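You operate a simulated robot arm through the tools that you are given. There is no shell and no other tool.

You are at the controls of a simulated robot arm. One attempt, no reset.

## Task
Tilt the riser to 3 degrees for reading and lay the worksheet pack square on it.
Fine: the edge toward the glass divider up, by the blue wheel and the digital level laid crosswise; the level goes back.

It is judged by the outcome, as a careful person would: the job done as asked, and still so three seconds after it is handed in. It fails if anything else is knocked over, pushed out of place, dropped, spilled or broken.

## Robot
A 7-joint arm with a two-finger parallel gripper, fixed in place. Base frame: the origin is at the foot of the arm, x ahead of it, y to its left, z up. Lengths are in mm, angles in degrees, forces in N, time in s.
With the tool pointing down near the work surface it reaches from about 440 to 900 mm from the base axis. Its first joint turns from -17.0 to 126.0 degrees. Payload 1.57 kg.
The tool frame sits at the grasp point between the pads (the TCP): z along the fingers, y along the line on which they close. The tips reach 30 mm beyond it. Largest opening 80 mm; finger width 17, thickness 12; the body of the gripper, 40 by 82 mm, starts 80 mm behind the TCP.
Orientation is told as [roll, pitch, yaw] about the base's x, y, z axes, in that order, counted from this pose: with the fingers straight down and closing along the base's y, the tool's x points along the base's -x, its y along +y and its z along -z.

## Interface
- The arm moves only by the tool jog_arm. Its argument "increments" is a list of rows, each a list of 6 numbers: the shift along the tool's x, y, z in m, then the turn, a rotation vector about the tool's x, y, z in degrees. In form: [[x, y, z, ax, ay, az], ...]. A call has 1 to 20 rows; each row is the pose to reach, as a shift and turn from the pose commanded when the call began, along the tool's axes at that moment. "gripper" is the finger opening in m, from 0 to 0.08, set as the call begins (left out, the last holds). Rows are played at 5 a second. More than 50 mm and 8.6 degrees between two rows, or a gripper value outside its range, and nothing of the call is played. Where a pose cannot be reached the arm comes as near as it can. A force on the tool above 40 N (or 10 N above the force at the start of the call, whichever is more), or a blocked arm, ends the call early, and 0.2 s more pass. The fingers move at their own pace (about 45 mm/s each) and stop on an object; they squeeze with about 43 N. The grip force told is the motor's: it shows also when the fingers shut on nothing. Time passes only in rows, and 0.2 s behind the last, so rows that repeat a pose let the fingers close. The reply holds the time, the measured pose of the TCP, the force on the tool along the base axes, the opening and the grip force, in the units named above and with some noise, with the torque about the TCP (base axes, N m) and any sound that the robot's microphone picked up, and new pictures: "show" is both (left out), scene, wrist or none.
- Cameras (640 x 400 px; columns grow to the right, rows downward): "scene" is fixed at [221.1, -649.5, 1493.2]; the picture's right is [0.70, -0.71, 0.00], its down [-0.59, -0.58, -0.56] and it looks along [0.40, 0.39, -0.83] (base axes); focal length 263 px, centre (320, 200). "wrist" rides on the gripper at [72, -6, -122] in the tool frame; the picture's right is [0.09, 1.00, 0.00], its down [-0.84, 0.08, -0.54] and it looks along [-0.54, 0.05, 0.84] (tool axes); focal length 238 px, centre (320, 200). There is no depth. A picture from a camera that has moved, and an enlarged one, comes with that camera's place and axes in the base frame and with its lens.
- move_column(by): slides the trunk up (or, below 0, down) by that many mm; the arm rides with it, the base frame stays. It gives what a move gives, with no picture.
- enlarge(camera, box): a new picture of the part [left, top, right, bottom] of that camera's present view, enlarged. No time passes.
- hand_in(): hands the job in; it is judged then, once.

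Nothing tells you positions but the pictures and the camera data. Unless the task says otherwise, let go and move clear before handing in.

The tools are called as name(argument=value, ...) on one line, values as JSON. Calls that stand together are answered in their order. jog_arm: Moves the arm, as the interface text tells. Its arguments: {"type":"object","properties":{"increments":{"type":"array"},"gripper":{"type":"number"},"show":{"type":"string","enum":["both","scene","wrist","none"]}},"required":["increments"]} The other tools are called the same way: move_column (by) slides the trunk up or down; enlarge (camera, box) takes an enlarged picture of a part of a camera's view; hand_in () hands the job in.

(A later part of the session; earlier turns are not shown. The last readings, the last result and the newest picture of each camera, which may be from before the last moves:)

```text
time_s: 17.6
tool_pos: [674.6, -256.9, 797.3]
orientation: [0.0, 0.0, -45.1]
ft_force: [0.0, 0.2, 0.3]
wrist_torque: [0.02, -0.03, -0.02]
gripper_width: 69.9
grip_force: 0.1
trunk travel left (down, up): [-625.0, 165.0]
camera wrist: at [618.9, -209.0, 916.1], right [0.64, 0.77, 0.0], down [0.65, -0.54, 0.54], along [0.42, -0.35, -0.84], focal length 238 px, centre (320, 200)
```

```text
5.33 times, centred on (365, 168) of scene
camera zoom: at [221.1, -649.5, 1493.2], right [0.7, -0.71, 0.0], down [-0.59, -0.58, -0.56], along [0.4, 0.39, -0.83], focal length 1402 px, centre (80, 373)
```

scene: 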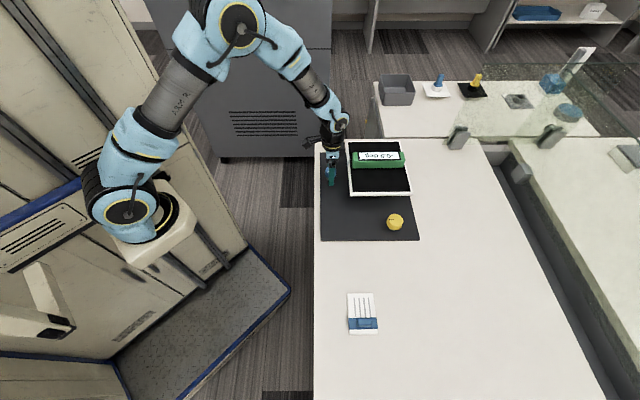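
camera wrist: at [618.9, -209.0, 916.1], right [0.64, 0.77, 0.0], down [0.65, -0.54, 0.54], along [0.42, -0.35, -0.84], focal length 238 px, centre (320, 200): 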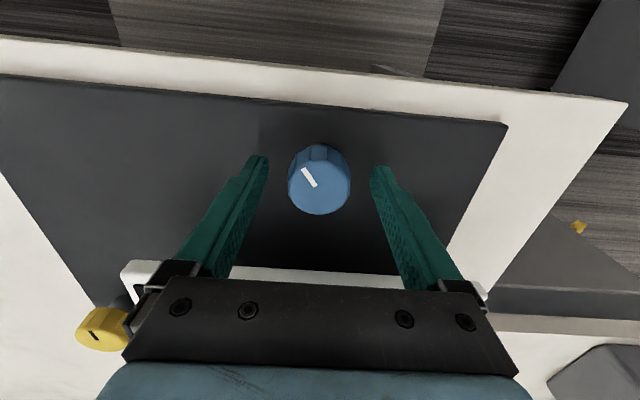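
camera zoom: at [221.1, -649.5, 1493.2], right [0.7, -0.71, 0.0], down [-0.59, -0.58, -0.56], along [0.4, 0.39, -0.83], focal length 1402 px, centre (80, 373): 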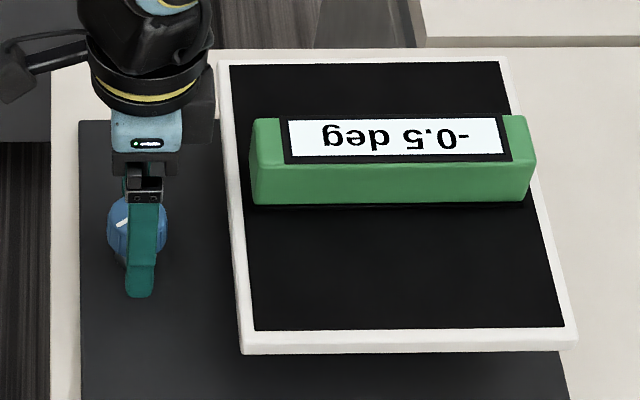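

The knob (about 39 mm) is centred between the fingers. I'll grip it and read the level.

jog_arm(increments=[[0, 0, 0, 0, 0, 0], [0, 0, 0, 0, 0, 0], [0, 0, 0, 0, 0, 0], [0, 0, 0, 0, 0, 0]], gripper=0.03)

enlarge(camera="scene", box=[315, 130, 415, 205])

enlarge(camera="wrist", box=[220, 90, 420, 240])

```text
time_s: 18.6
tool_pos: [674.5, -257.1, 795.1]
orientation: [-0.1, -0.1, -45.1]
ft_force: [-2.9, -2.1, -0.9]
wrist_torque: [-0.08, 0.08, -0.06]
gripper_width: 38.8
grip_force: 32.7
trunk travel left (down, up): [-625.0, 165.0]
camera wrist: at [618.7, -209.4, 916.3], right [0.64, 0.77, 0.0], down [0.65, -0.54, 0.54], along [0.42, -0.35, -0.84], focal length 238 px, centre (320, 200)
```

scene: 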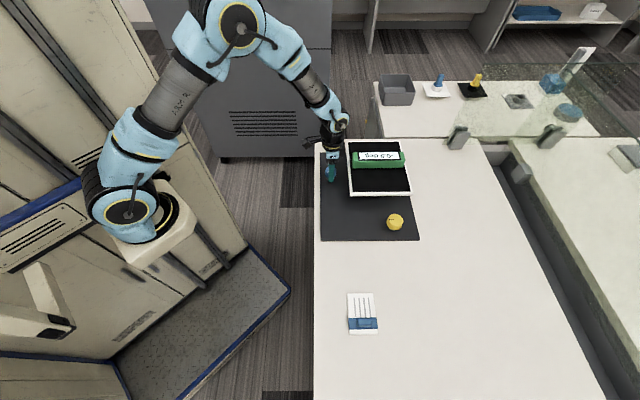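
wrist: 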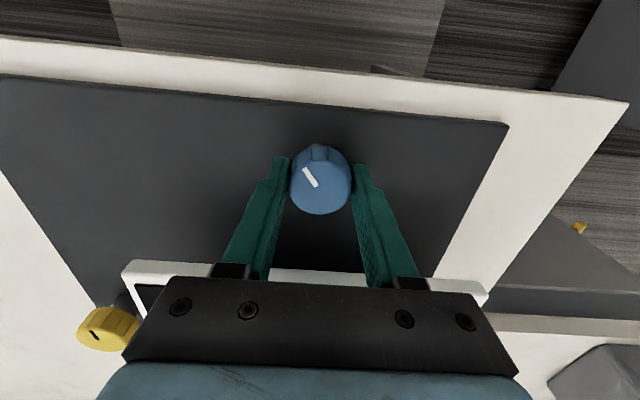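

```text
5.33 times, centred on (365, 168) of scene
camera zoom: at [221.1, -649.5, 1493.2], right [0.7, -0.71, 0.0], down [-0.59, -0.58, -0.56], along [0.4, 0.39, -0.83], focal length 1402 px, centre (80, 373)
```

zoom: 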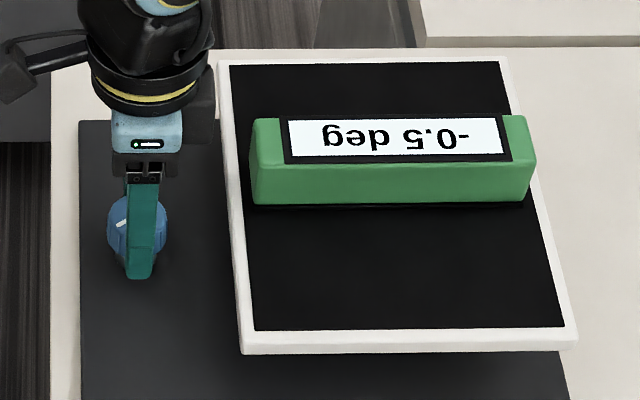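

```text
2.67 times, centred on (320, 165) of wrist
camera zoom: at [618.7, -209.4, 916.3], right [0.64, 0.77, 0.0], down [0.65, -0.54, 0.54], along [0.42, -0.35, -0.84], focal length 636 px, centre (320, 293)
```

zoom: 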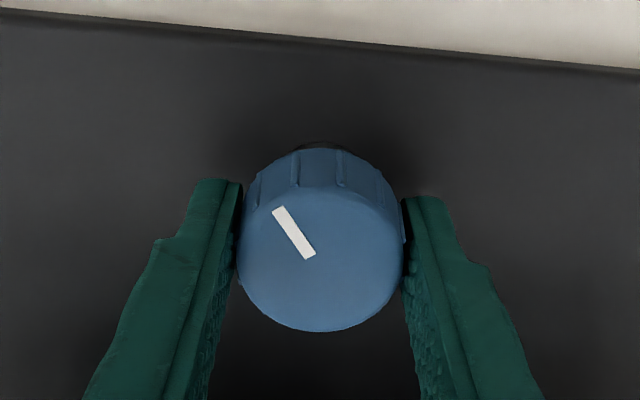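

Gripped at 38.8 mm with small side forces. I'll try a test turn of +15° (clockwise from above) and read the level.

jog_arm(increments=[[0, 0, 0, 0, 0, 4], [0, 0, 0, 0, 0, 8], [0, 0, 0, 0, 0, 12], [0, 0, 0, 0, 0, 15], [0, 0, 0, 0, 0, 15]], show="wrist")

enlarge(camera="scene", box=[315, 130, 415, 205])

```text
time_s: 19.8
tool_pos: [674.3, -255.8, 794.7]
orientation: [-0.1, 0.0, -60.3]
ft_force: [-8.2, -9.5, -7.8]
wrist_torque: [-0.6, -0.04, 0.0]
gripper_width: 38.6
grip_force: 44.7
trunk travel left (down, up): [-625.0, 165.0]
camera wrist: at [632.7, -196.6, 916.3], right [0.82, 0.58, 0.0], down [0.48, -0.69, 0.54], along [0.31, -0.44, -0.84], focal length 238 px, centre (320, 200)
```

wrist: 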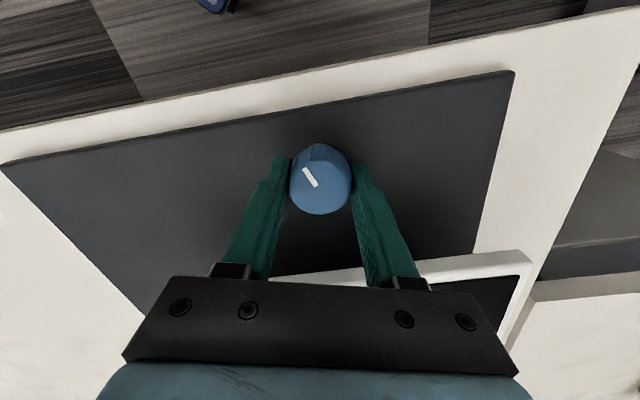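

```text
5.33 times, centred on (365, 168) of scene
camera zoom: at [221.1, -649.5, 1493.2], right [0.7, -0.71, 0.0], down [-0.59, -0.58, -0.56], along [0.4, 0.39, -0.83], focal length 1402 px, centre (80, 373)
```

zoom: 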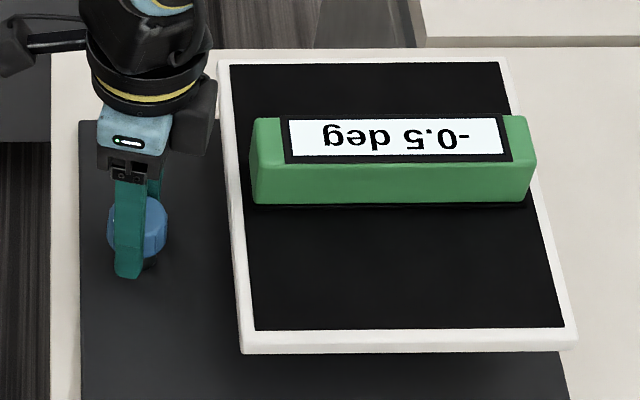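

The knob turned with the gripper but the reading is unchanged, so there may be backlash. I'll continue another 15° in the same direction, easing the side force slightly.

jog_arm(increments=[[0, -0.0005, 0, 0, 0, 4], [0, -0.0005, 0, 0, 0, 8], [0, -0.0005, 0, 0, 0, 12], [0, -0.0005, 0, 0, 0, 15], [0, -0.0005, 0, 0, 0, 15]], show="wrist")

enlarge(camera="scene", box=[315, 130, 415, 205])

```text
time_s: 21.0
tool_pos: [675.1, -257.0, 795.2]
orientation: [-0.1, 0.0, -75.2]
ft_force: [-9.1, -13.5, -9.4]
wrist_torque: [-0.42, 0.25, 0.04]
gripper_width: 38.8
grip_force: 44.4
trunk travel left (down, up): [-625.0, 165.0]
camera wrist: at [649.2, -187.9, 916.3], right [0.94, 0.34, 0.0], down [0.29, -0.79, 0.54], along [0.19, -0.51, -0.84], focal length 238 px, centre (320, 200)
```

wrist: 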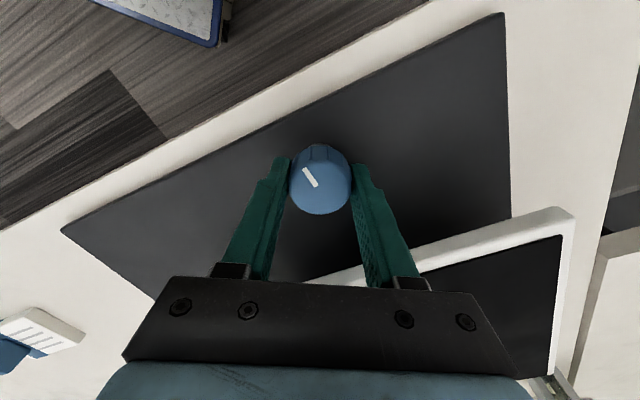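

```text
5.33 times, centred on (365, 168) of scene
camera zoom: at [221.1, -649.5, 1493.2], right [0.7, -0.71, 0.0], down [-0.59, -0.58, -0.56], along [0.4, 0.39, -0.83], focal length 1402 px, centre (80, 373)
```

zoom: 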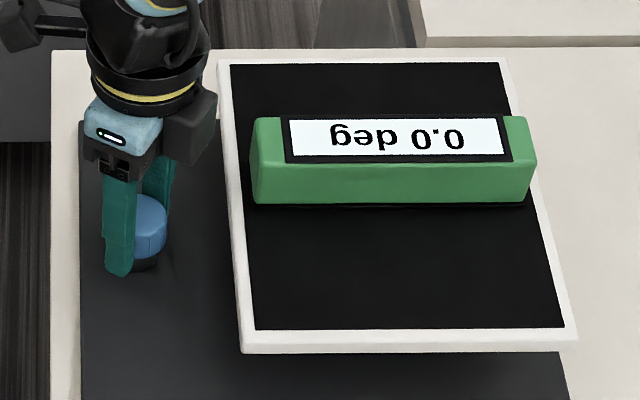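

The blue wheel does drive the crosswise tilt: clockwise lowers the glass side (reading now 0.0), so I need counter-clockwise. Before the long turn I'll let go, re-centre, and start from a good yaw.

jog_arm(increments=[[0, 0, 0, 0, 0, 0], [0, 0, 0, 0, 0, 0], [0, 0, 0, 0, 0, 0]], gripper=0.06, show="wrist")

enlarge(camera="wrist", box=[220, 90, 420, 240])

enlarge(camera="scene", box=[315, 130, 415, 205])

```text
time_s: 21.8
tool_pos: [675.0, -255.8, 795.4]
orientation: [0.0, -0.1, -75.0]
ft_force: [-0.7, -0.6, 0.4]
wrist_torque: [0.0, -0.01, -0.05]
gripper_width: 60.3
grip_force: 0.0
trunk travel left (down, up): [-625.0, 165.0]
camera wrist: at [649.7, -186.8, 916.8], right [0.94, 0.35, 0.0], down [0.29, -0.79, 0.54], along [0.19, -0.51, -0.84], focal length 238 px, centre (320, 200)
```

wrist: 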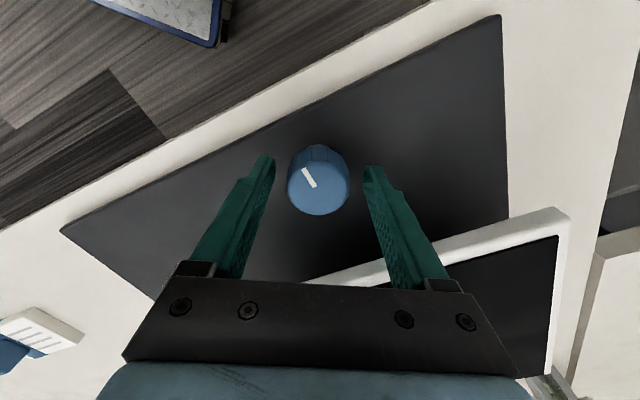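

```text
2.67 times, centred on (320, 165) of wrist
camera zoom: at [649.7, -186.8, 916.8], right [0.94, 0.35, 0.0], down [0.29, -0.79, 0.54], along [0.19, -0.51, -0.84], focal length 636 px, centre (320, 293)
```

zoom: 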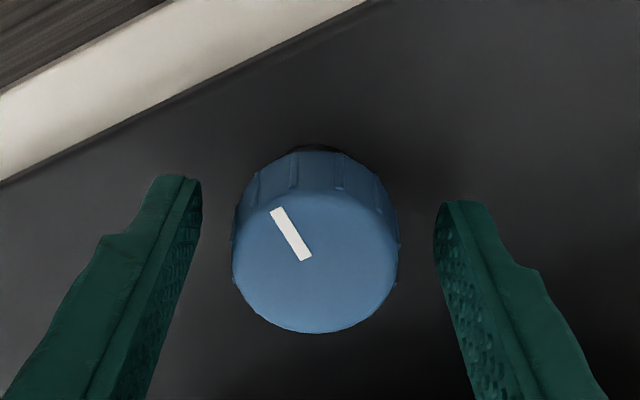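

```text
5.33 times, centred on (365, 168) of scene
camera zoom: at [221.1, -649.5, 1493.2], right [0.7, -0.71, 0.0], down [-0.59, -0.58, -0.56], along [0.4, 0.39, -0.83], focal length 1402 px, centre (80, 373)
```

zoom: 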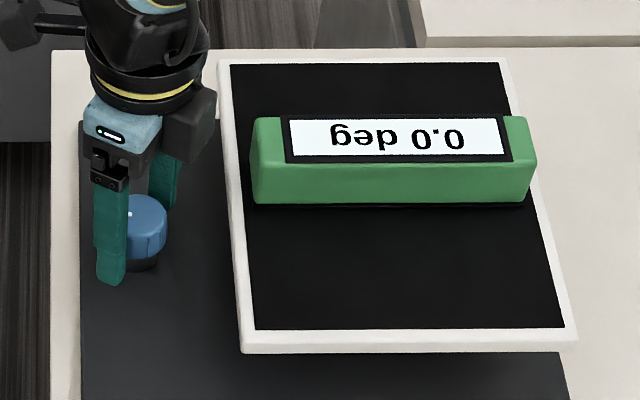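

I'll shift about 1.3 mm to centre better on the knob axis, re-grip, and turn counter-clockwise in stages.

jog_arm(increments=[[-0.0013, -0.0005, 0, 0, 0, 0], [-0.0013, -0.0005, 0, 0, 0, 0]], show="none")

jog_arm(increments=[[0, 0, 0, 0, 0, 0], [0, 0, 0, 0, 0, 0], [0, 0, 0, 0, 0, 0], [0, 0, 0, 0, 0, 0]], gripper=0.03, show="none")

jog_arm(increments=[[0, 0, 0, 0, 0, -4], [0, 0, 0, 0, 0, -8], [0, 0, 0, 0, 0, -12], [0, 0, 0, 0, 0, -16], [0, 0, 0, 0, 0, -20], [0, 0, 0, 0, 0, -24], [0, 0, 0, 0, 0, -28], [0, 0, 0, 0, 0, -30], [0, 0, 0, 0, 0, -30]], show="wrist")

enlarge(camera="scene", box=[315, 130, 415, 205])

```text
time_s: 22.4
tool_pos: [674.4, -256.8, 795.2]
orientation: [0.0, -0.1, -75.0]
ft_force: [-0.9, 0.1, 0.7]
wrist_torque: [0.02, -0.02, 0.0]
gripper_width: 60.3
grip_force: 0.0
trunk travel left (down, up): [-625.0, 165.0]
```

```text
time_s: 23.4
tool_pos: [674.6, -258.5, 794.9]
orientation: [0.0, 0.0, -74.9]
ft_force: [0.8, -0.6, 0.0]
wrist_torque: [0.05, 0.01, -0.04]
gripper_width: 39.2
grip_force: 38.8
trunk travel left (down, up): [-625.0, 165.0]
```

```text
time_s: 25.4
tool_pos: [675.8, -258.2, 796.1]
orientation: [0.0, -0.1, -45.0]
ft_force: [5.2, 2.9, 0.1]
wrist_torque: [-0.01, -0.07, 0.0]
gripper_width: 38.9
grip_force: 44.3
trunk travel left (down, up): [-625.0, 165.0]
camera wrist: at [618.8, -209.9, 916.7], right [0.64, 0.77, 0.0], down [0.65, -0.54, 0.54], along [0.42, -0.35, -0.84], focal length 238 px, centre (320, 200)
```

wrist: 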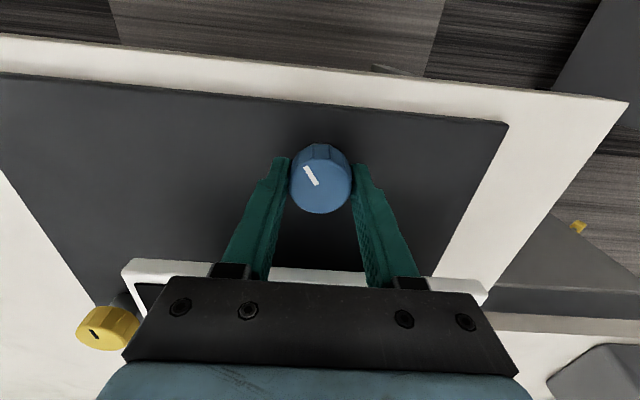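

```text
5.33 times, centred on (365, 168) of scene
camera zoom: at [221.1, -649.5, 1493.2], right [0.7, -0.71, 0.0], down [-0.59, -0.58, -0.56], along [0.4, 0.39, -0.83], focal length 1402 px, centre (80, 373)
```

zoom: 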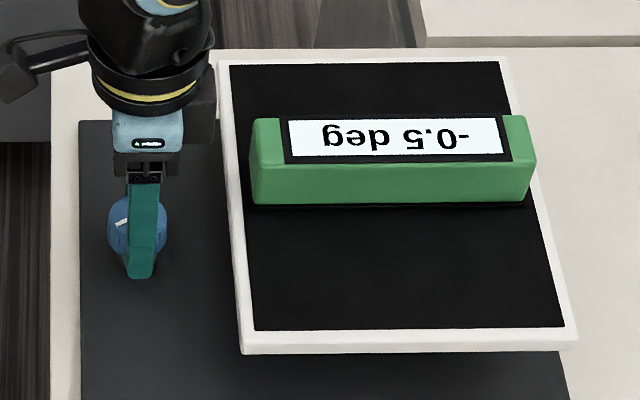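

The side forces are small now, and it's back to -0.5. I'll continue counter-clockwise in 15° stages, reading each time.

jog_arm(increments=[[0, 0, 0, 0, 0, -4], [0, 0, 0, 0, 0, -8], [0, 0, 0, 0, 0, -12], [0, 0, 0, 0, 0, -15], [0, 0, 0, 0, 0, -15]], show="none")

enlarge(camera="scene", box=[315, 130, 415, 205])

```text
time_s: 26.6
tool_pos: [675.0, -257.2, 795.8]
orientation: [0.0, -0.1, -30.1]
ft_force: [10.1, 4.6, 3.1]
wrist_torque: [0.4, 0.05, -0.02]
gripper_width: 39.1
grip_force: 44.5
trunk travel left (down, up): [-625.0, 165.0]
```

```text
5.33 times, centred on (365, 168) of scene
camera zoom: at [221.1, -649.5, 1493.2], right [0.7, -0.71, 0.0], down [-0.59, -0.58, -0.56], along [0.4, 0.39, -0.83], focal length 1402 px, centre (80, 373)
```

zoom: 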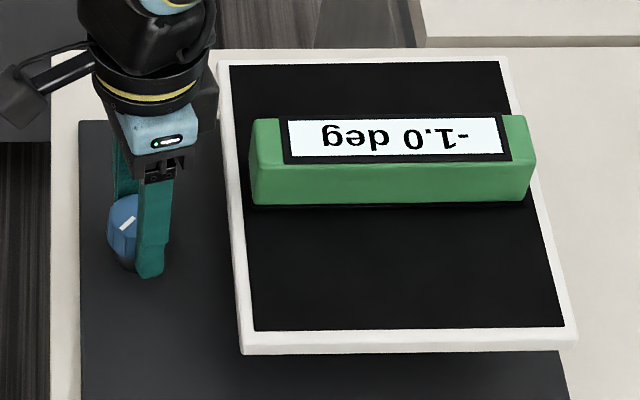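

-1.0 now: about 0.5° per 15° after the backlash. I'll continue.

jog_arm(increments=[[0, 0, 0, 0, 0, -4], [0, 0, 0, 0, 0, -8], [0, 0, 0, 0, 0, -12], [0, 0, 0, 0, 0, -15], [0, 0, 0, 0, 0, -15]], show="wrist")

enlarge(camera="scene", box=[315, 130, 415, 205])

```text
time_s: 27.8
tool_pos: [674.6, -258.4, 795.5]
orientation: [0.0, 0.0, -14.9]
ft_force: [14.0, 9.5, -3.7]
wrist_torque: [-0.06, -0.97, -0.03]
gripper_width: 39.1
grip_force: 44.7
trunk travel left (down, up): [-625.0, 165.0]
camera wrist: at [603.5, -243.5, 916.7], right [0.17, 0.99, 0.0], down [0.83, -0.14, 0.54], along [0.53, -0.09, -0.84], focal length 238 px, centre (320, 200)
```

wrist: 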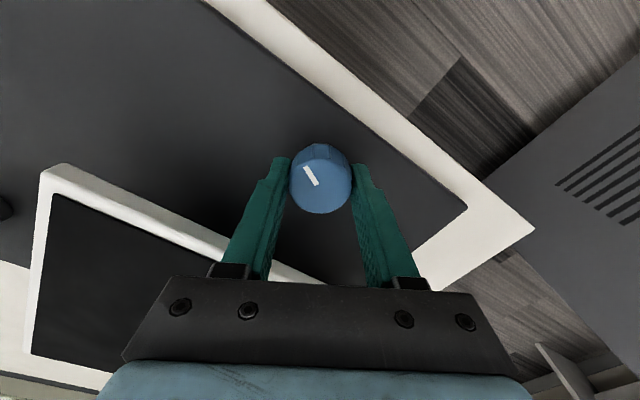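

```text
5.33 times, centred on (365, 168) of scene
camera zoom: at [221.1, -649.5, 1493.2], right [0.7, -0.71, 0.0], down [-0.59, -0.58, -0.56], along [0.4, 0.39, -0.83], focal length 1402 px, centre (80, 373)
```

zoom: 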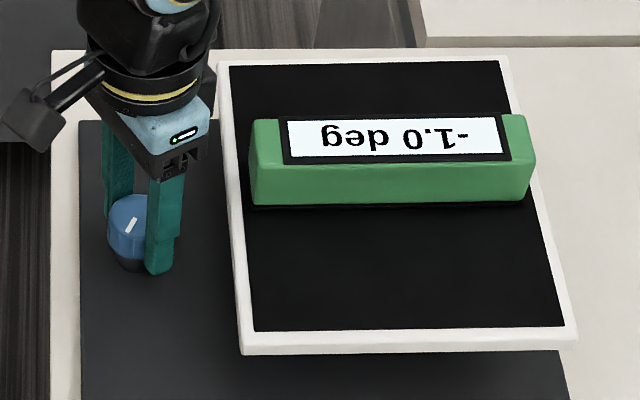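

The display steps in 0.5°, so I'll need to locate the switch points of the reading. I'll release to clear side force and look at centring before going on.

jog_arm(increments=[[0, 0, 0, 0, 0, 0], [0, 0, 0, 0, 0, 0], [0, 0, 0, 0, 0, 0]], gripper=0.06, show="none")

enlarge(camera="wrist", box=[260, 120, 380, 230])

enlarge(camera="scene", box=[315, 130, 415, 205])

```text
time_s: 28.6
tool_pos: [672.1, -257.9, 797.7]
orientation: [0.0, 0.0, -15.1]
ft_force: [-0.6, 0.2, -1.0]
wrist_torque: [-0.03, 0.0, -0.02]
gripper_width: 60.2
grip_force: 0.0
trunk travel left (down, up): [-625.0, 165.0]
```

```text
3.64 times, centred on (320, 175) of wrist
camera zoom: at [602.5, -244.3, 917.0], right [0.17, 0.99, 0.0], down [0.83, -0.14, 0.54], along [0.53, -0.09, -0.84], focal length 867 px, centre (320, 291)
```

zoom: 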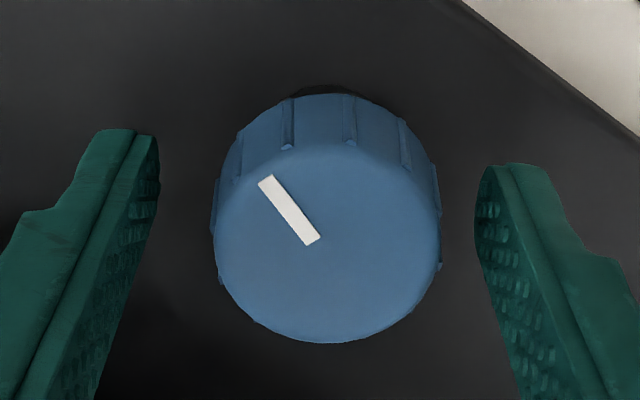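

```text
5.33 times, centred on (365, 168) of scene
camera zoom: at [221.1, -649.5, 1493.2], right [0.7, -0.71, 0.0], down [-0.59, -0.58, -0.56], along [0.4, 0.39, -0.83], focal length 1402 px, centre (80, 373)
```

zoom: 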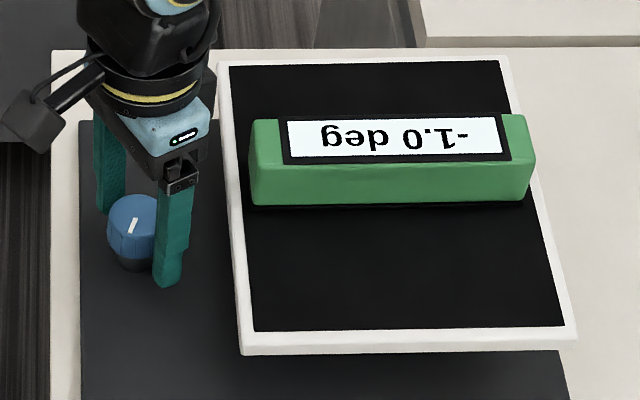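

The knob axis is about (+0.9,+1.85) mm off in tool axes. I'll correct that, turn the open gripper back clockwise 60° for more range, and check the centring.

jog_arm(increments=[[0.0009, 0.00185, 0, 0, 0, 0], [0.0009, 0.00185, 0, 0, 0, 7.5], [0.0009, 0.00185, 0, 0, 0, 15], [0.0009, 0.00185, 0, 0, 0, 22.5], [0.0009, 0.00185, 0, 0, 0, 30], [0.0009, 0.00185, 0, 0, 0, 37.5], [0.0009, 0.00185, 0, 0, 0, 45], [0.0009, 0.00185, 0, 0, 0, 52.5], [0.0009, 0.00185, 0, 0, 0, 60], [0.0009, 0.00185, 0, 0, 0, 60]], show="none")

enlarge(camera="wrist", box=[260, 120, 380, 230])

enlarge(camera="scene", box=[315, 130, 415, 205])

```text
time_s: 30.8
tool_pos: [673.6, -257.6, 795.6]
orientation: [-0.1, 0.1, -75.1]
ft_force: [-0.2, -0.1, -0.4]
wrist_torque: [0.0, -0.02, -0.02]
gripper_width: 59.8
grip_force: 0.0
trunk travel left (down, up): [-625.0, 165.0]
```

```text
3.64 times, centred on (320, 175) of wrist
camera zoom: at [648.7, -186.5, 916.5], right [0.94, 0.34, 0.0], down [0.29, -0.79, 0.54], along [0.19, -0.51, -0.84], focal length 867 px, centre (320, 291)
```

zoom: 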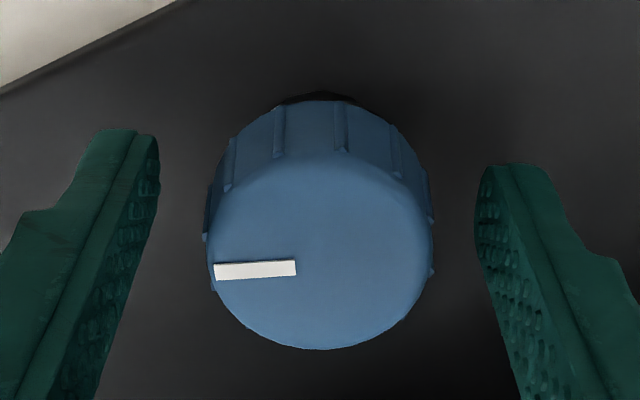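

```text
5.33 times, centred on (365, 168) of scene
camera zoom: at [221.1, -649.5, 1493.2], right [0.7, -0.71, 0.0], down [-0.59, -0.58, -0.56], along [0.4, 0.39, -0.83], focal length 1402 px, centre (80, 373)
```

zoom: 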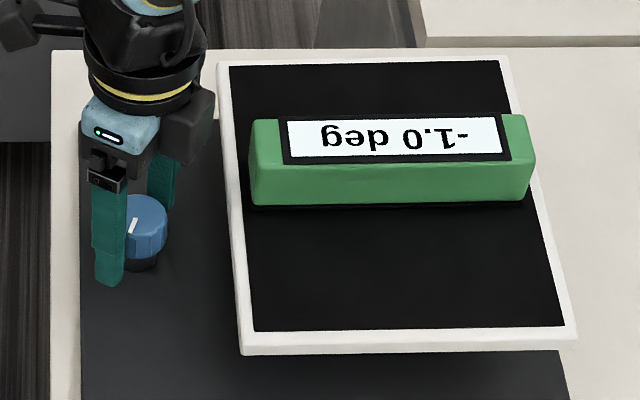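

Well centred. I'll grip and turn counter-clockwise in 10° steps, reading the level after each.

jog_arm(increments=[[0, 0, 0, 0, 0, 0], [0, 0, 0, 0, 0, 0], [0, 0, 0, 0, 0, 0], [0, 0, 0, 0, 0, 0]], gripper=0.03, show="none")

jog_arm(increments=[[0, 0, 0, 0, 0, -3.5], [0, 0, 0, 0, 0, -7], [0, 0, 0, 0, 0, -10], [0, 0, 0, 0, 0, -10]], show="none")

enlarge(camera="scene", box=[345, 140, 415, 180])

jog_arm(increments=[[0, 0, 0, 0, 0, -3.5], [0, 0, 0, 0, 0, -7], [0, 0, 0, 0, 0, -10], [0, 0, 0, 0, 0, -10]], show="none")

enlarge(camera="scene", box=[345, 140, 415, 180])

jog_arm(increments=[[0, 0, 0, 0, 0, -3.5], [0, 0, 0, 0, 0, -7], [0, 0, 0, 0, 0, -10], [0, 0, 0, 0, 0, -10]], show="wrist")

enlarge(camera="scene", box=[345, 140, 415, 180])

```text
time_s: 31.8
tool_pos: [673.0, -256.0, 796.3]
orientation: [0.0, 0.0, -75.0]
ft_force: [-0.5, -0.4, 0.4]
wrist_torque: [0.0, 0.04, -0.02]
gripper_width: 39.6
grip_force: 39.1
trunk travel left (down, up): [-625.0, 165.0]
```

```text
time_s: 32.8
tool_pos: [672.6, -255.9, 795.7]
orientation: [0.1, 0.1, -65.0]
ft_force: [-1.5, -1.7, -0.6]
wrist_torque: [-0.09, 0.03, 0.01]
gripper_width: 39.5
grip_force: 45.0
trunk travel left (down, up): [-625.0, 165.0]
```

```text
9.14 times, centred on (380, 160) of scene
camera zoom: at [221.1, -649.5, 1493.2], right [0.7, -0.71, 0.0], down [-0.59, -0.58, -0.56], along [0.4, 0.39, -0.83], focal length 2404 px, centre (-229, 566)
```

zoom: 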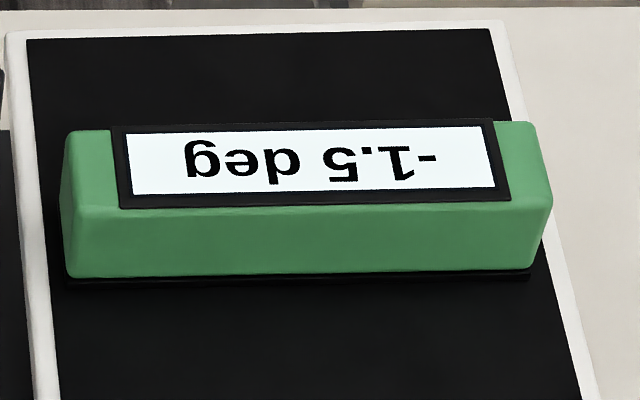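

```text
time_s: 33.8
tool_pos: [672.3, -255.6, 795.5]
orientation: [0.1, 0.0, -54.9]
ft_force: [-5.9, -2.5, -3.4]
wrist_torque: [0.02, 0.09, -0.01]
gripper_width: 39.7
grip_force: 44.6
trunk travel left (down, up): [-625.0, 165.0]
```

```text
9.14 times, centred on (380, 160) of scene
camera zoom: at [221.1, -649.5, 1493.2], right [0.7, -0.71, 0.0], down [-0.59, -0.58, -0.56], along [0.4, 0.39, -0.83], focal length 2404 px, centre (-229, 566)
```

zoom: 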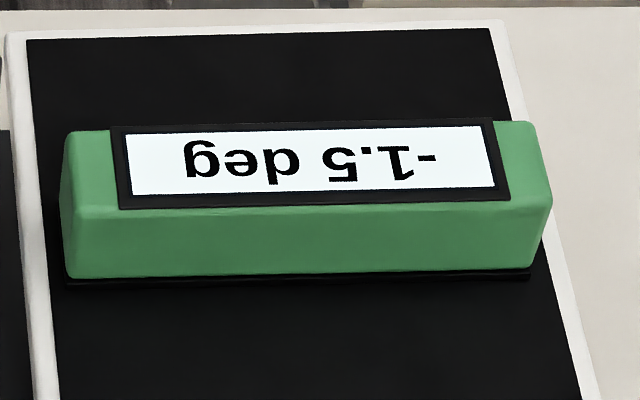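

```text
time_s: 34.8
tool_pos: [673.4, -256.4, 796.5]
orientation: [0.1, 0.1, -45.0]
ft_force: [-9.1, -4.1, -5.1]
wrist_torque: [-0.16, 0.13, 0.01]
gripper_width: 39.6
grip_force: 45.0
trunk travel left (down, up): [-625.0, 165.0]
camera wrist: at [617.6, -208.4, 916.6], right [0.64, 0.77, 0.0], down [0.65, -0.54, 0.54], along [0.42, -0.35, -0.84], focal length 238 px, centre (320, 200)
```

wrist: 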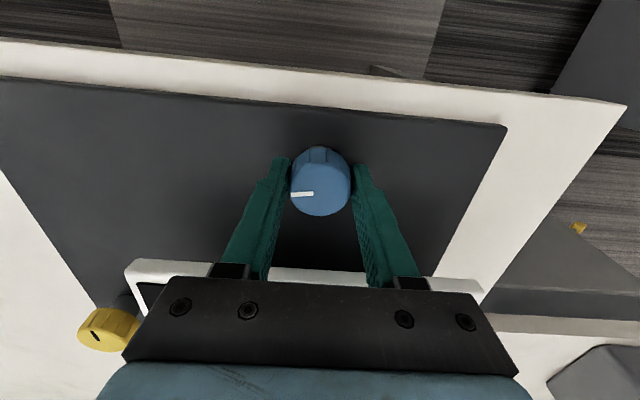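

```text
9.14 times, centred on (380, 160) of scene
camera zoom: at [221.1, -649.5, 1493.2], right [0.7, -0.71, 0.0], down [-0.59, -0.58, -0.56], along [0.4, 0.39, -0.83], focal length 2404 px, centre (-229, 566)
```

zoom: 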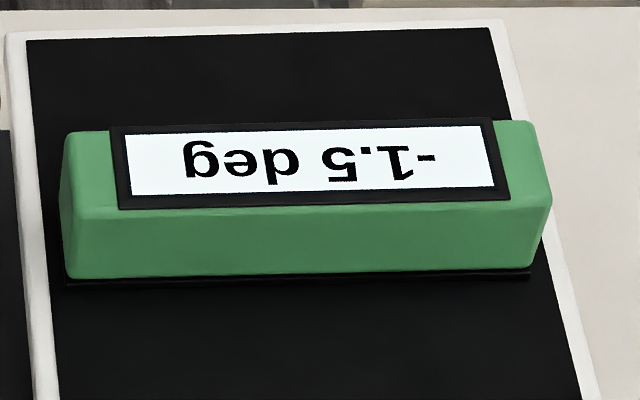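

Reading -1.5; the spacing looks like about 30° of knob per 0.5°. I'll continue with a small compensation that reduces the side force.

jog_arm(increments=[[0.0, -0.0004, 0, 0, 0, -3.5], [0.0001, -0.0007, 0, 0, 0, -7], [0.00014, -0.00077, 0, 0, 0, -10], [0.00014, -0.00077, 0, 0, 0, -10]], show="none")

enlarge(camera="scene", box=[345, 140, 415, 180])

jog_arm(increments=[[0, -0.0001, 0, 0, 0, -5], [0, -0.0002, 0, 0, 0, -10], [0, -0.0003, 0, 0, 0, -15], [0, -0.0004, 0, 0, 0, -20], [0, -0.0004, 0, 0, 0, -20]], show="none")

enlarge(camera="scene", box=[345, 140, 415, 180])

jog_arm(increments=[[0, -0.0001, 0, 0, 0, -3.5], [0, -0.0002, 0, 0, 0, -7], [0, -0.0002, 0, 0, 0, -10], [0, -0.0002, 0, 0, 0, -10]], show="wrist")

enlarge(camera="scene", box=[345, 140, 415, 180])

```text
time_s: 35.8
tool_pos: [673.8, -256.9, 796.2]
orientation: [-0.1, 0.0, -35.2]
ft_force: [-9.7, 0.2, -5.2]
wrist_torque: [0.07, 0.25, 0.01]
gripper_width: 39.4
grip_force: 44.9
trunk travel left (down, up): [-625.0, 165.0]
```

```text
9.14 times, centred on (380, 160) of scene
camera zoom: at [221.1, -649.5, 1493.2], right [0.7, -0.71, 0.0], down [-0.59, -0.58, -0.56], along [0.4, 0.39, -0.83], focal length 2404 px, centre (-229, 566)
```

zoom: 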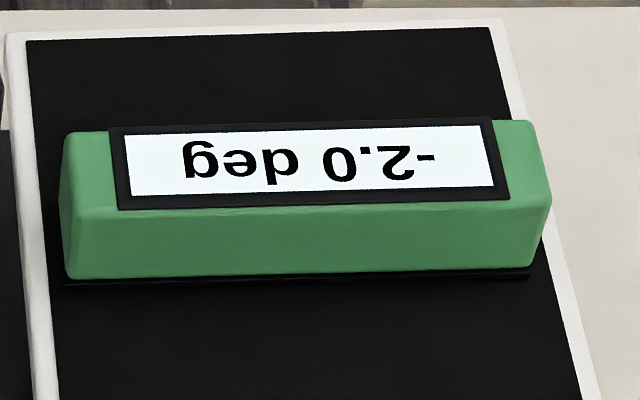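

```text
time_s: 37.0
tool_pos: [671.9, -256.8, 796.3]
orientation: [0.0, 0.0, -15.0]
ft_force: [-7.0, -0.1, -9.7]
wrist_torque: [0.1, 0.07, 0.01]
gripper_width: 39.3
grip_force: 45.0
trunk travel left (down, up): [-625.0, 165.0]
```

```text
9.14 times, centred on (380, 160) of scene
camera zoom: at [221.1, -649.5, 1493.2], right [0.7, -0.71, 0.0], down [-0.59, -0.58, -0.56], along [0.4, 0.39, -0.83], focal length 2404 px, centre (-229, 566)
```

zoom: 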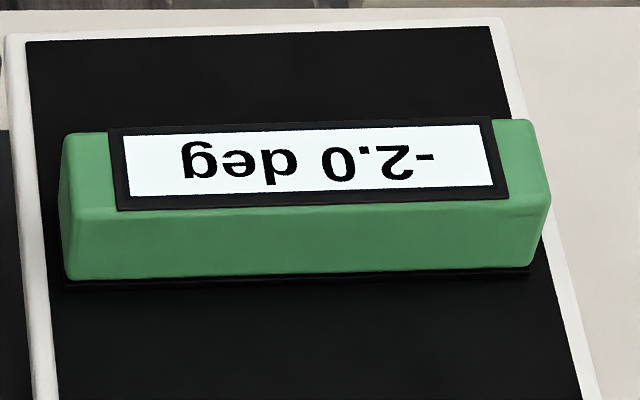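

```text
time_s: 38.0
tool_pos: [672.6, -255.5, 795.4]
orientation: [0.0, -0.1, -5.0]
ft_force: [-5.9, 2.2, -4.6]
wrist_torque: [0.17, 0.35, 0.01]
gripper_width: 39.3
grip_force: 44.6
trunk travel left (down, up): [-625.0, 165.0]
camera wrist: at [600.6, -255.7, 916.6], right [-0.01, 1.0, 0.0], down [0.84, 0.0, 0.54], along [0.54, 0.0, -0.84], focal length 238 px, centre (320, 200)
```

wrist: 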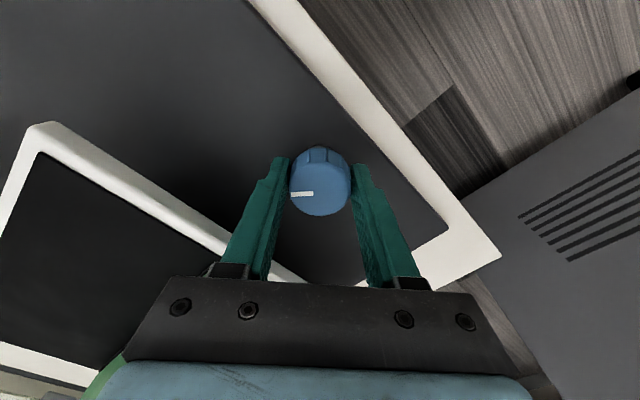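

```text
9.14 times, centred on (380, 160) of scene
camera zoom: at [221.1, -649.5, 1493.2], right [0.7, -0.71, 0.0], down [-0.59, -0.58, -0.56], along [0.4, 0.39, -0.83], focal length 2404 px, centre (-229, 566)
```

zoom: 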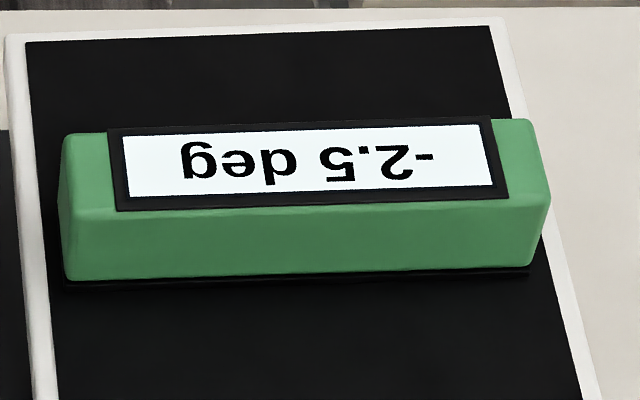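

-2.5 at 100°; switch points repeat every 30° (0.5°). Next I'll go to 120° and then find the -2.5→-3.0 switch in 2° steps.

jog_arm(increments=[[0, -0.0001, 0, 0, 0, -5], [0, -0.0002, 0, 0, 0, -10], [0, -0.0003, 0, 0, 0, -15], [0, -0.0004, 0, 0, 0, -20], [0, -0.0004, 0, 0, 0, -20]], show="none")

enlarge(camera="scene", box=[345, 140, 415, 180])

jog_arm(increments=[[0, 0, 0, 0, 0, -1], [0, 0, 0, 0, 0, -2], [0, 0, 0, 0, 0, -2]], show="none")

enlarge(camera="scene", box=[345, 140, 415, 180])

jog_arm(increments=[[0, 0, 0, 0, 0, -1], [0, 0, 0, 0, 0, -2], [0, 0, 0, 0, 0, -2]], show="none")

enlarge(camera="scene", box=[345, 140, 415, 180])

```text
time_s: 39.2
tool_pos: [672.6, -257.7, 795.3]
orientation: [0.1, 0.0, 15.0]
ft_force: [-4.8, 2.2, -9.8]
wrist_torque: [0.1, -0.06, 0.01]
gripper_width: 39.4
grip_force: 44.7
trunk travel left (down, up): [-625.0, 165.0]
```

```text
9.14 times, centred on (380, 160) of scene
camera zoom: at [221.1, -649.5, 1493.2], right [0.7, -0.71, 0.0], down [-0.59, -0.58, -0.56], along [0.4, 0.39, -0.83], focal length 2404 px, centre (-229, 566)
```

zoom: 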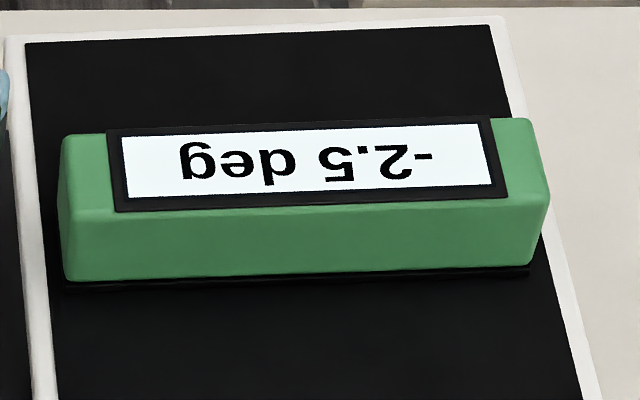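

```text
time_s: 40.0
tool_pos: [672.3, -257.0, 795.4]
orientation: [0.1, -0.1, 17.0]
ft_force: [-3.3, 2.3, -10.3]
wrist_torque: [0.06, 0.0, -0.01]
gripper_width: 39.3
grip_force: 45.0
trunk travel left (down, up): [-625.0, 165.0]
```

```text
9.14 times, centred on (380, 160) of scene
camera zoom: at [221.1, -649.5, 1493.2], right [0.7, -0.71, 0.0], down [-0.59, -0.58, -0.56], along [0.4, 0.39, -0.83], focal length 2404 px, centre (-229, 566)
```

zoom: 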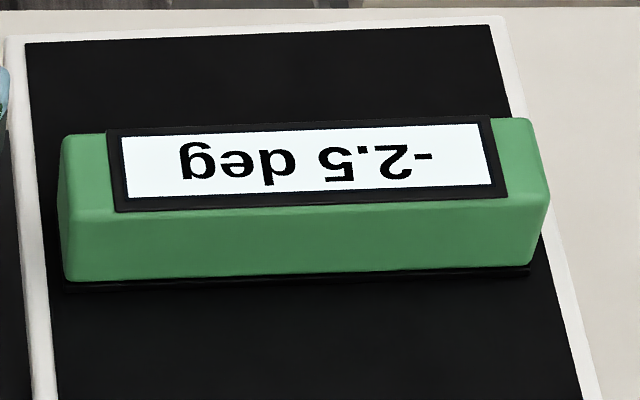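

```text
time_s: 40.8
tool_pos: [673.4, -256.7, 795.9]
orientation: [0.0, 0.0, 19.0]
ft_force: [-4.3, 2.8, -8.7]
wrist_torque: [0.07, 0.19, 0.01]
gripper_width: 39.5
grip_force: 45.1
trunk travel left (down, up): [-625.0, 165.0]
```

```text
9.14 times, centred on (380, 160) of scene
camera zoom: at [221.1, -649.5, 1493.2], right [0.7, -0.71, 0.0], down [-0.59, -0.58, -0.56], along [0.4, 0.39, -0.83], focal length 2404 px, centre (-229, 566)
```

zoom: 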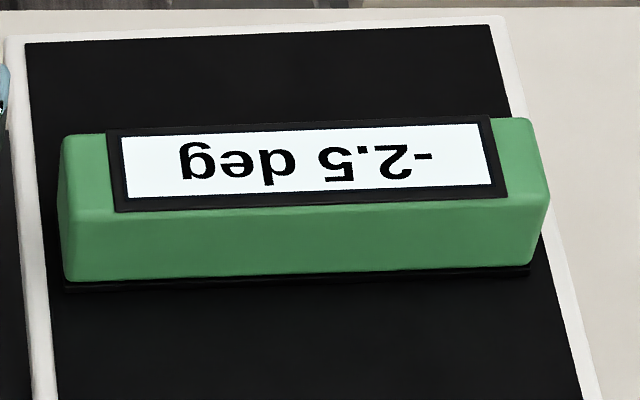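

Still -2.5 at 124°. I'll continue in 2° steps.

jog_arm(increments=[[0, 0, 0, 0, 0, -1], [0, 0, 0, 0, 0, -2], [0, 0, 0, 0, 0, -2]], show="none")

enlarge(camera="scene", box=[345, 140, 415, 180])

jog_arm(increments=[[0, 0, 0, 0, 0, -1], [0, 0, 0, 0, 0, -2], [0, 0, 0, 0, 0, -2]], show="none")

enlarge(camera="scene", box=[345, 140, 415, 180])

jog_arm(increments=[[0, 0, 0, 0, 0, -1], [0, 0, 0, 0, 0, -2], [0, 0, 0, 0, 0, -2]], show="none")

enlarge(camera="scene", box=[345, 140, 415, 180])

```text
time_s: 41.6
tool_pos: [673.1, -257.3, 794.8]
orientation: [0.0, 0.0, 21.1]
ft_force: [-2.5, 0.8, -6.7]
wrist_torque: [-0.13, 0.17, -0.02]
gripper_width: 39.3
grip_force: 44.4
trunk travel left (down, up): [-625.0, 165.0]
```

```text
9.14 times, centred on (380, 160) of scene
camera zoom: at [221.1, -649.5, 1493.2], right [0.7, -0.71, 0.0], down [-0.59, -0.58, -0.56], along [0.4, 0.39, -0.83], focal length 2404 px, centre (-229, 566)
```

zoom: 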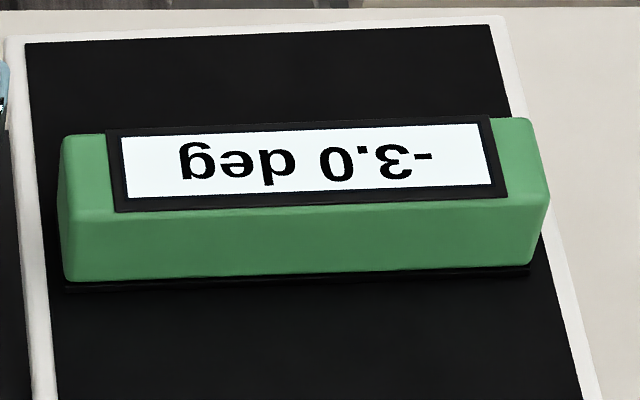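

```text
time_s: 42.4
tool_pos: [673.0, -258.1, 795.8]
orientation: [0.0, 0.0, 23.0]
ft_force: [0.1, -0.8, -7.7]
wrist_torque: [-0.17, 0.09, 0.01]
gripper_width: 39.5
grip_force: 44.7
trunk travel left (down, up): [-625.0, 165.0]
```

```text
9.14 times, centred on (380, 160) of scene
camera zoom: at [221.1, -649.5, 1493.2], right [0.7, -0.71, 0.0], down [-0.59, -0.58, -0.56], along [0.4, 0.39, -0.83], focal length 2404 px, centre (-229, 566)
```

zoom: 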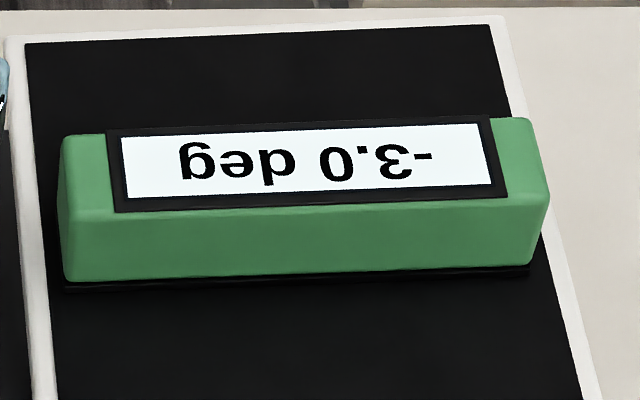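

```text
time_s: 43.2
tool_pos: [672.7, -258.3, 796.1]
orientation: [0.1, 0.0, 24.8]
ft_force: [-1.7, -3.2, -4.2]
wrist_torque: [0.15, -0.28, 0.0]
gripper_width: 39.5
grip_force: 44.5
trunk travel left (down, up): [-625.0, 165.0]
```

```text
9.14 times, centred on (380, 160) of scene
camera zoom: at [221.1, -649.5, 1493.2], right [0.7, -0.71, 0.0], down [-0.59, -0.58, -0.56], along [0.4, 0.39, -0.83], focal length 2404 px, centre (-229, 566)
```

zoom: 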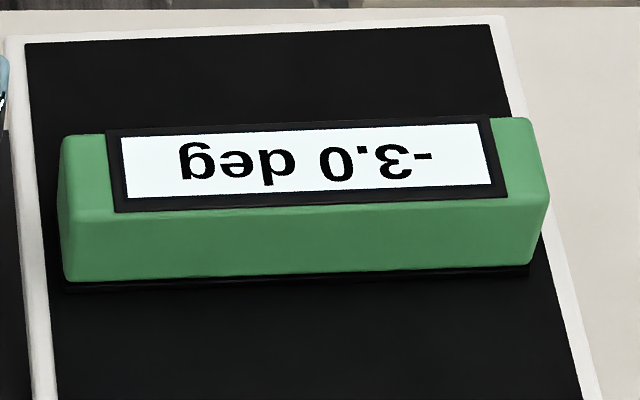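

The switch to -3.0 falls at about 125°, and the band is 30° wide, so 140° is its centre, a true 3.0°. I'll turn the last 10° and read.

jog_arm(increments=[[0, -0.0001, 0, 0, 0, -3.5], [0, -0.0002, 0, 0, 0, -7], [0, -0.0003, 0, 0, 0, -10], [0, -0.0003, 0, 0, 0, -10]], show="none")

enlarge(camera="scene", box=[315, 130, 415, 205])

jog_arm(increments=[[0, 0, 0, 0, 0, 0], [0, 0, 0, 0, 0, 0], [0, 0, 0, 0, 0, 0]], gripper=0.06, show="wrist")

enlarge(camera="scene", box=[315, 130, 415, 205])

```text
time_s: 44.2
tool_pos: [673.0, -258.0, 795.6]
orientation: [0.1, 0.0, 35.0]
ft_force: [-2.5, -1.4, -0.8]
wrist_torque: [-0.11, 0.07, 0.02]
gripper_width: 39.3
grip_force: 44.4
trunk travel left (down, up): [-625.0, 165.0]
```

```text
5.33 times, centred on (365, 168) of scene
camera zoom: at [221.1, -649.5, 1493.2], right [0.7, -0.71, 0.0], down [-0.59, -0.58, -0.56], along [0.4, 0.39, -0.83], focal length 1402 px, centre (80, 373)
```

zoom: 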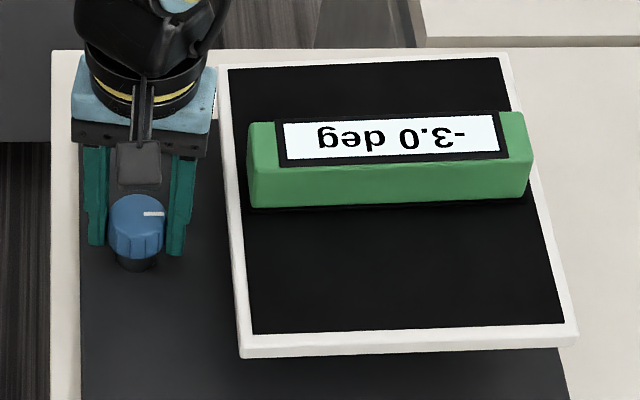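

```text
time_s: 45.0
tool_pos: [673.8, -258.0, 796.3]
orientation: [0.0, -0.1, 35.0]
ft_force: [0.1, 0.7, -0.2]
wrist_torque: [0.03, -0.01, 0.01]
gripper_width: 59.9
grip_force: 0.1
trunk travel left (down, up): [-625.0, 165.0]
camera wrist: at [618.0, -302.5, 916.7], right [-0.65, 0.76, 0.0], down [0.64, 0.54, 0.54], along [0.41, 0.35, -0.84], focal length 238 px, centre (320, 200)
```

wrist: 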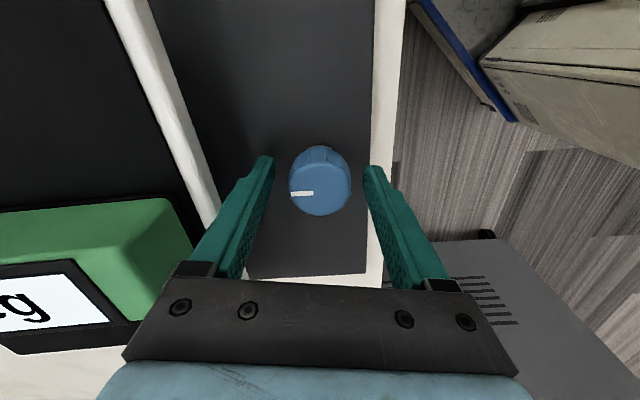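

```text
5.33 times, centred on (365, 168) of scene
camera zoom: at [221.1, -649.5, 1493.2], right [0.7, -0.71, 0.0], down [-0.59, -0.58, -0.56], along [0.4, 0.39, -0.83], focal length 1402 px, centre (80, 373)
```

zoom: 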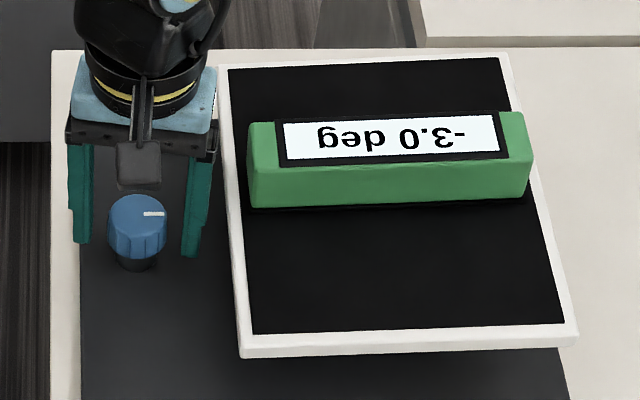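

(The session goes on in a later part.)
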